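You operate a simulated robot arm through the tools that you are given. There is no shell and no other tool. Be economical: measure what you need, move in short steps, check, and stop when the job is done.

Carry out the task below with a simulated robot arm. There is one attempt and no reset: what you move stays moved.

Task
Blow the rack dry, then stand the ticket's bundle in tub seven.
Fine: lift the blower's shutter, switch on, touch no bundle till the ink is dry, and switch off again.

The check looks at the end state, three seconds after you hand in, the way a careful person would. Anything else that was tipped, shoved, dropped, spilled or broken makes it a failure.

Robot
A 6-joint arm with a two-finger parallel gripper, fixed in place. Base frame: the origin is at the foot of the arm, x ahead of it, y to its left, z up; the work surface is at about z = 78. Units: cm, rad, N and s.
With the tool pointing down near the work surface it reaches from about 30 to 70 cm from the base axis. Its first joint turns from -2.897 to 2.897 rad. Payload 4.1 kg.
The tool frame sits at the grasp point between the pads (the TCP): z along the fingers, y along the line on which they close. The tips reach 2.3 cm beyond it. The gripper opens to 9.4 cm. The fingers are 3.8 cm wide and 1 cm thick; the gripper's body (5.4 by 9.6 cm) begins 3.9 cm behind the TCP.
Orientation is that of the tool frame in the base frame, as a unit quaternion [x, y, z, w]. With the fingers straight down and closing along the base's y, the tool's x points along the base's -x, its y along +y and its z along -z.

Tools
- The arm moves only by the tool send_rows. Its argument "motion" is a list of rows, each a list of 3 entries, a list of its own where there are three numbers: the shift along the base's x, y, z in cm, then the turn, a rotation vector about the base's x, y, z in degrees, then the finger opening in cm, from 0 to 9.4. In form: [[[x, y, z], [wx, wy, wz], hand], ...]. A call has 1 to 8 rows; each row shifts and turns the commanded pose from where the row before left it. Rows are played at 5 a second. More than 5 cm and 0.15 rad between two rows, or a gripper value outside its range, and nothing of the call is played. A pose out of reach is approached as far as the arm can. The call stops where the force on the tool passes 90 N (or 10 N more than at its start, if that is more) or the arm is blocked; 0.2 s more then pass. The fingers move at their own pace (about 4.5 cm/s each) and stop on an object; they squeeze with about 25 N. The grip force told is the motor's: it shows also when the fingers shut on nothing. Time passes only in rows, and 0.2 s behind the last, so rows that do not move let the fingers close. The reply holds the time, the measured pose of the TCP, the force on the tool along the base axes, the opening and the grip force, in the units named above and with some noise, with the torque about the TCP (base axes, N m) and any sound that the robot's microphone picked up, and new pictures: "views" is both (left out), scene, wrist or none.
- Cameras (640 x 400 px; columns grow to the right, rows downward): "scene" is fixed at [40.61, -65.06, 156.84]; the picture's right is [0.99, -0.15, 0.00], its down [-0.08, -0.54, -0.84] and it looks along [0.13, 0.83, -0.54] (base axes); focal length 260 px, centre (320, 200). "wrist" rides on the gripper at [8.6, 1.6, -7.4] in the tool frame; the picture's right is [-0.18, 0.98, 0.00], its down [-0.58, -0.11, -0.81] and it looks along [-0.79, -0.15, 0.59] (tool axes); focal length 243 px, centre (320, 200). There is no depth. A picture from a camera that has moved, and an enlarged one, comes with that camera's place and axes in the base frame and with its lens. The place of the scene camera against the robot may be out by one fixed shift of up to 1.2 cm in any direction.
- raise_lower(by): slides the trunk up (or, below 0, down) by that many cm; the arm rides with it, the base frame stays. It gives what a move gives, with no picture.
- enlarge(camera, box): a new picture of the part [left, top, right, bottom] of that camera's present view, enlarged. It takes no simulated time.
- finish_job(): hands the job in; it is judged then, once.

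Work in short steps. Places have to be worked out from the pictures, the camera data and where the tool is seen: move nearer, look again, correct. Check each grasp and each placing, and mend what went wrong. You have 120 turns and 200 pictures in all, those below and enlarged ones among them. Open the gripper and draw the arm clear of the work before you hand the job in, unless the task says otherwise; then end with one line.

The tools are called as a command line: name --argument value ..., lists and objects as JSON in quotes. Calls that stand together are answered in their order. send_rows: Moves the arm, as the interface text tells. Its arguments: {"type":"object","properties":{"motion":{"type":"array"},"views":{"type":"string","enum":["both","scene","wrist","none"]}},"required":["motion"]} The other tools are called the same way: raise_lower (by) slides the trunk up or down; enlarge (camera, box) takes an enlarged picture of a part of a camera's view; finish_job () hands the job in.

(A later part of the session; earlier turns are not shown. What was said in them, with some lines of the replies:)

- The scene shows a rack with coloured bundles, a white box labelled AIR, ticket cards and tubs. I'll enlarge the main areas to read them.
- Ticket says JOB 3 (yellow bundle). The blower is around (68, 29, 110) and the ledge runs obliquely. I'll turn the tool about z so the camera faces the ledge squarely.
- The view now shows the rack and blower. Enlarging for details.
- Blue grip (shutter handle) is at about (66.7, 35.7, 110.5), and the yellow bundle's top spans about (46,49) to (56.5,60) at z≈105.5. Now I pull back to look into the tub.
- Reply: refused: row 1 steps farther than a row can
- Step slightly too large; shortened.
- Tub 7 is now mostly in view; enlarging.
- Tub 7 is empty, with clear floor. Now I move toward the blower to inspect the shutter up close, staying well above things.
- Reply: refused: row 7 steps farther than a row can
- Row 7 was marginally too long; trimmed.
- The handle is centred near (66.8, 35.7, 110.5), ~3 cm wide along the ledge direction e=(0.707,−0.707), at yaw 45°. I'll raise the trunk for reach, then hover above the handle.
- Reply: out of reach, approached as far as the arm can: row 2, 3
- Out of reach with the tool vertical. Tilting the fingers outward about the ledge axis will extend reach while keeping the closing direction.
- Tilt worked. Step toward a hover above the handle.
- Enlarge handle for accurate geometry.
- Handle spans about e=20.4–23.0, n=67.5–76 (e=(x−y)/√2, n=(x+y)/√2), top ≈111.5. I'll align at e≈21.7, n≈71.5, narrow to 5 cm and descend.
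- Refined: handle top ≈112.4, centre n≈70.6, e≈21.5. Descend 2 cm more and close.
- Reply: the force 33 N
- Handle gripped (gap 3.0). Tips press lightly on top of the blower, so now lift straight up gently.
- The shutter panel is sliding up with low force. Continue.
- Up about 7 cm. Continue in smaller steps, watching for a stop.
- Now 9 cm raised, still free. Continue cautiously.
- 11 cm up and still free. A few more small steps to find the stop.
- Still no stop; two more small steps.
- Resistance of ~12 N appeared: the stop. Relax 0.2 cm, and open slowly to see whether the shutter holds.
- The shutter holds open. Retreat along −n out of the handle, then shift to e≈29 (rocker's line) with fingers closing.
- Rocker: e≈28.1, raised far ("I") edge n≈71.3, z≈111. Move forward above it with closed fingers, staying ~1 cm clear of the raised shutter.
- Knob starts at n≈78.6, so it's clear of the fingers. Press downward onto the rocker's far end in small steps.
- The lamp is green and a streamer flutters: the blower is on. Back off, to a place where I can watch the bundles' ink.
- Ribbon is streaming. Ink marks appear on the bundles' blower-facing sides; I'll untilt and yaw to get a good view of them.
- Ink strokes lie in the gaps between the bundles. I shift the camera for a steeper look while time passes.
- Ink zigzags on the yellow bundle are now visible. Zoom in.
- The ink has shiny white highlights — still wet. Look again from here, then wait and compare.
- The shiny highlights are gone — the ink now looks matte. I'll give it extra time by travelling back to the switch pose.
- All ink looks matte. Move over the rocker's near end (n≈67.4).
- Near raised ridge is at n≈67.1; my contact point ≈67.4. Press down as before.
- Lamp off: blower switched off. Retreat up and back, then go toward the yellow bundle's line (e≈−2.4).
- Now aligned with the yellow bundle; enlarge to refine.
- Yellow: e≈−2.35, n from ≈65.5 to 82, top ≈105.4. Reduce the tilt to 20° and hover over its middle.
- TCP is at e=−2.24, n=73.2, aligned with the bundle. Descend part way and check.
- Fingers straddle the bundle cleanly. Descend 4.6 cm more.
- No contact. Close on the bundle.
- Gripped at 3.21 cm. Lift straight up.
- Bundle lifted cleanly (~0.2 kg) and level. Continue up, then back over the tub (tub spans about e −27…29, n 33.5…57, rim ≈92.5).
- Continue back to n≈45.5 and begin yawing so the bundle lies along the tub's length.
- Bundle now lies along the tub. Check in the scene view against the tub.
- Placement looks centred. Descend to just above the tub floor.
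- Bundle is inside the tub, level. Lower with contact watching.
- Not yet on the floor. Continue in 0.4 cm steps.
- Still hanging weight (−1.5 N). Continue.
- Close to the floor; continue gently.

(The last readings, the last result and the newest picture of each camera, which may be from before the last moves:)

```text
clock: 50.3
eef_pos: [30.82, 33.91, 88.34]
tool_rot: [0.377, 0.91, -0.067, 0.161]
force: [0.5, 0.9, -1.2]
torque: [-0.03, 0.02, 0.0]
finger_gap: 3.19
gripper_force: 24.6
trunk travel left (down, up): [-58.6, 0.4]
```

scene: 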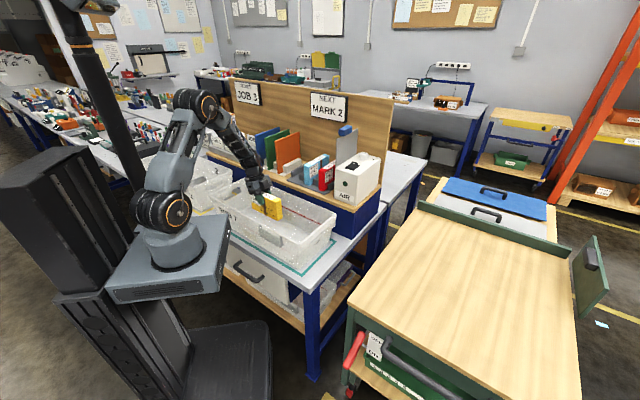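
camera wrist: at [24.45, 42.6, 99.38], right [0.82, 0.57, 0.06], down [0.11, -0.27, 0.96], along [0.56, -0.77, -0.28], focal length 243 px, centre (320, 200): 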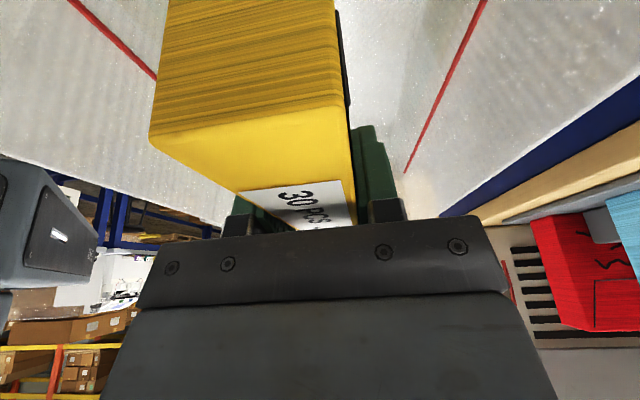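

Still not touching; continue.

send_rows --motion '[[[0, 0, -0.25], [0, 0, 0], 2], [[0, 0, -0.25], [0, 0, 0], 2]]' --views "none"

send_rows --motion '[[[0, 0, -0.2], [0, 0, 0], 2], [[0, 0, 0], [0, 0, 0], 2]]' --views "none"

enlarge --camera "scene" --box '[225, 180, 315, 252]'

```text
clock: 50.9
eef_pos: [30.9, 33.9, 87.76]
tool_rot: [0.377, 0.91, -0.066, 0.161]
force: [0.6, -0.3, -2.3]
torque: [0.01, 0.03, 0.0]
finger_gap: 3.17
gripper_force: 25.1
trunk travel left (down, up): [-58.6, 0.4]
```

```text
clock: 51.5
eef_pos: [30.85, 33.97, 87.64]
tool_rot: [0.377, 0.91, -0.067, 0.161]
force: [0.8, 0.7, -1.0]
torque: [0.01, -0.05, 0.02]
finger_gap: 3.2
gripper_force: 24.5
trunk travel left (down, up): [-58.6, 0.4]
```

```text
5.56 times, centred on (270, 216) of scene
camera zoom: at [40.61, -65.06, 156.84], right [0.99, -0.15, 0.0], down [-0.08, -0.54, -0.84], along [0.13, 0.83, -0.54], focal length 1445 px, centre (598, 111)
```

zoom: 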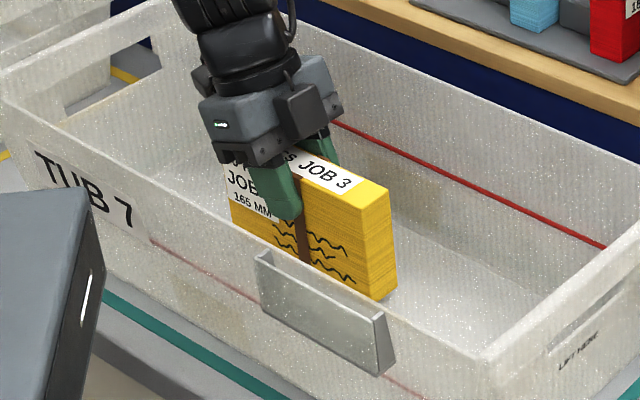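

send_rows --motion '[[[0, 0, -0.2], [0, 0, 0], 2], [[0, 0, -0.2], [0, 0, 0], 2]]' --views "none"

send_rows --motion '[[[0, 0, -0.2], [0, 0, 0], 2], [[0, 0, -0.2], [0, 0, 0], 2]]' --views "none"

```text
clock: 52.1
eef_pos: [30.77, 33.84, 87.12]
tool_rot: [0.377, 0.91, -0.066, 0.16]
force: [0.0, -0.3, -2.1]
torque: [0.0, -0.03, 0.02]
finger_gap: 3.18
gripper_force: 25.0
trunk travel left (down, up): [-58.6, 0.4]
```

```text
clock: 52.7
eef_pos: [30.74, 33.93, 86.77]
tool_rot: [0.377, 0.91, -0.066, 0.162]
force: [0.9, -0.7, -2.2]
torque: [-0.01, 0.0, 0.0]
finger_gap: 3.17
gripper_force: 25.5
trunk travel left (down, up): [-58.6, 0.4]
```

Still hanging by the force reading; look at the wrist view while continuing.

send_rows --motion '[[[0, 0, -0.2], [0, 0, 0], 2], [[0, 0, -0.2], [0, 0, 0], 2]]' --views "wrist"

enlarge --camera "scene" --box '[235, 190, 305, 246]'

```text
clock: 53.3
eef_pos: [30.8, 33.92, 86.61]
tool_rot: [0.377, 0.91, -0.066, 0.161]
force: [-2.5, -1.1, 14.1]
torque: [-0.69, -0.22, -0.1]
finger_gap: 3.2
gripper_force: 25.2
trunk travel left (down, up): [-58.6, 0.4]
camera wrist: at [24.44, 42.49, 90.52], right [0.82, 0.57, 0.06], down [0.11, -0.27, 0.96], along [0.57, -0.77, -0.28], focal length 243 px, centre (320, 200)
```

wrist: 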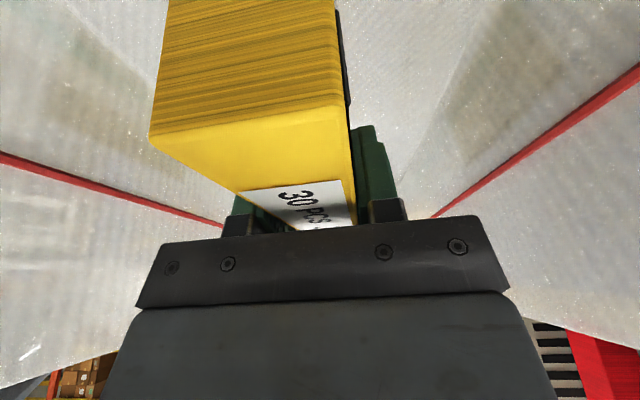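

```text
7.14 times, centred on (270, 218) of scene
camera zoom: at [40.61, -65.06, 156.84], right [0.99, -0.15, 0.0], down [-0.08, -0.54, -0.84], along [0.13, 0.83, -0.54], focal length 1858 px, centre (677, 71)
```

zoom: 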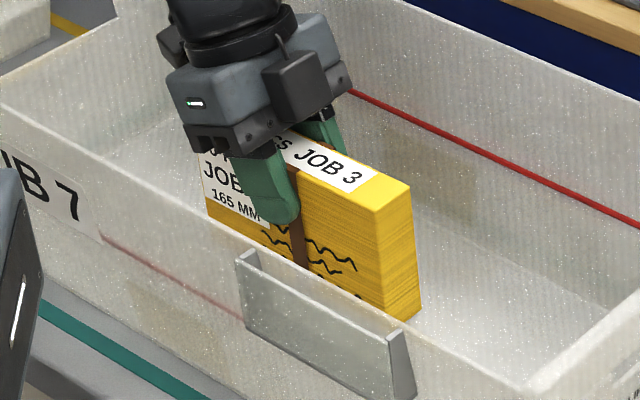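

Contact with the floor (+14 N). Ease up slightly and open gently.

send_rows --motion '[[[0, 0, 0.1], [0, 0, 0], 3], [[0, 0, 0], [0, 0, 0], 3.6], [[0, 0, 0], [0, 0, 0], 4.4], [[0, 0, 0], [0, 0, 0], 5.4], [[0, 0, 0], [0, 0, 0], 5.4]]' --views "wrist"

enlarge --camera "scene" --box '[235, 190, 305, 246]'

```text
clock: 54.5
eef_pos: [30.77, 33.97, 86.47]
tool_rot: [0.377, 0.91, -0.067, 0.16]
force: [0.4, -0.1, 0.1]
torque: [-0.02, 0.0, -0.01]
finger_gap: 5.41
gripper_force: 0.0
trunk travel left (down, up): [-58.6, 0.4]
camera wrist: at [24.44, 42.49, 90.44], right [0.82, 0.57, 0.06], down [0.11, -0.27, 0.96], along [0.56, -0.77, -0.28], focal length 243 px, centre (320, 200)
```

wrist: 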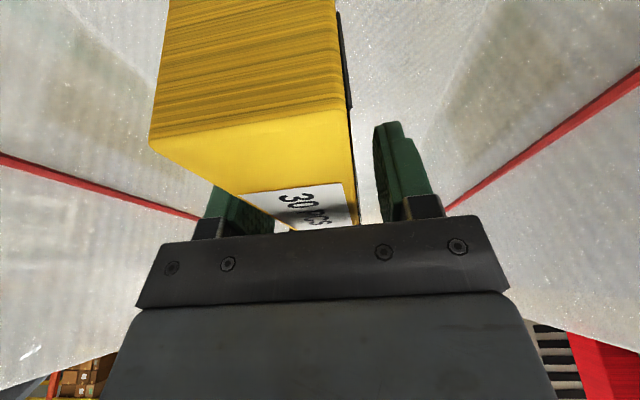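

```text
7.14 times, centred on (270, 218) of scene
camera zoom: at [40.61, -65.06, 156.84], right [0.99, -0.15, 0.0], down [-0.08, -0.54, -0.84], along [0.13, 0.83, -0.54], focal length 1858 px, centre (677, 71)
```

zoom: 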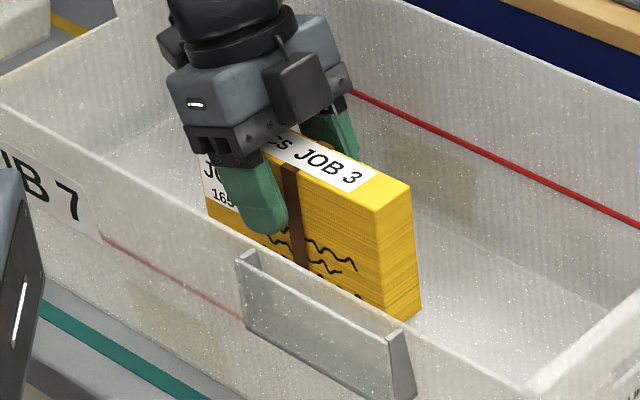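

Bundle stands steady and the fingers are clear both sides. Retreat straight up.

send_rows --motion '[[[0, 0, 2], [0, 0, 0], 5.4], [[0, 0, 3], [0, 0, 0], 5.4], [[0, 0, 4], [0, 0, 0], 5.4], [[0, 0, 4.5], [0, 0, 0], 5.4], [[0, 0, 4.5], [0, 0, 0], 5.4], [[0, 0, 4.5], [0, 0, 0], 9], [[0, 0, 4.5], [0, 0, 0], 9], [[-3, -3, 2], [0, 0, 0], 9]]'

enlarge --camera "scene" --box '[200, 130, 400, 255]'

```text
clock: 56.3
eef_pos: [27.86, 30.95, 115.39]
tool_rot: [0.376, 0.91, -0.066, 0.161]
force: [0.2, -0.8, -0.4]
torque: [-0.01, -0.01, 0.0]
finger_gap: 9.0
gripper_force: 0.1
trunk travel left (down, up): [-58.6, 0.4]
camera wrist: at [21.48, 39.65, 119.35], right [0.82, 0.57, 0.06], down [0.11, -0.27, 0.96], along [0.56, -0.77, -0.28], focal length 243 px, centre (320, 200)
```

scene: 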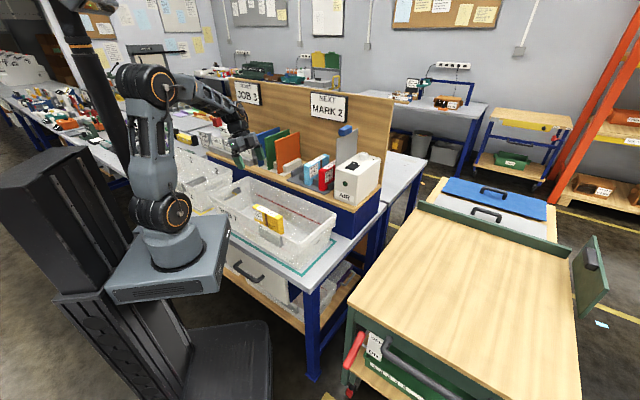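
wrist: 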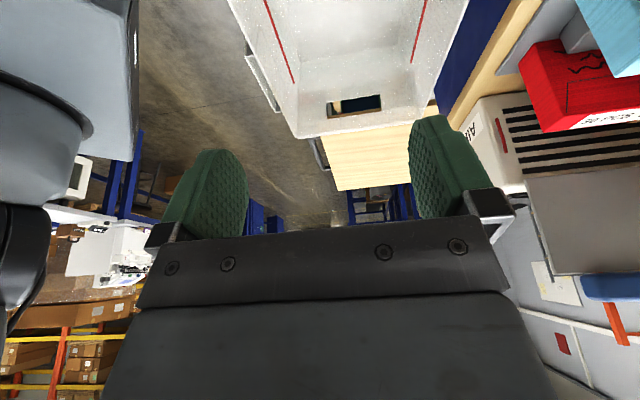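

```text
3.20 times, centred on (300, 192) of scene
camera zoom: at [40.61, -65.06, 156.84], right [0.99, -0.15, 0.0], down [-0.08, -0.54, -0.84], along [0.13, 0.83, -0.54], focal length 832 px, centre (384, 224)
```

zoom: 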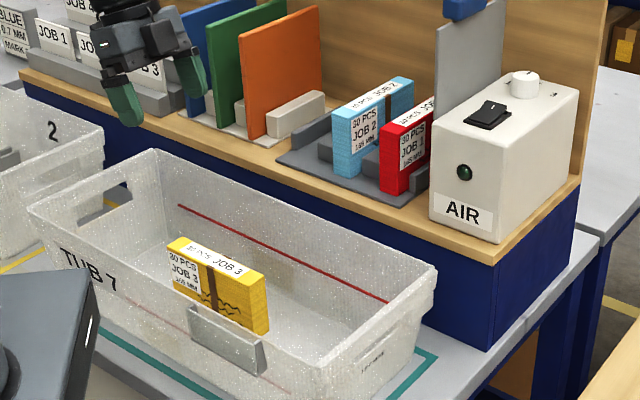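

The JOB 3 bundle stands upright in tub 7, the blower lamp is off, the shutter is up, and nothing else has moved. Handing in.

finish_job

```text
The job is handed in.
```

The ink was blown until it looked matte, the blower is switched off with its shutter left up, and the ticket's JOB 3 bundle is standing in tub seven.
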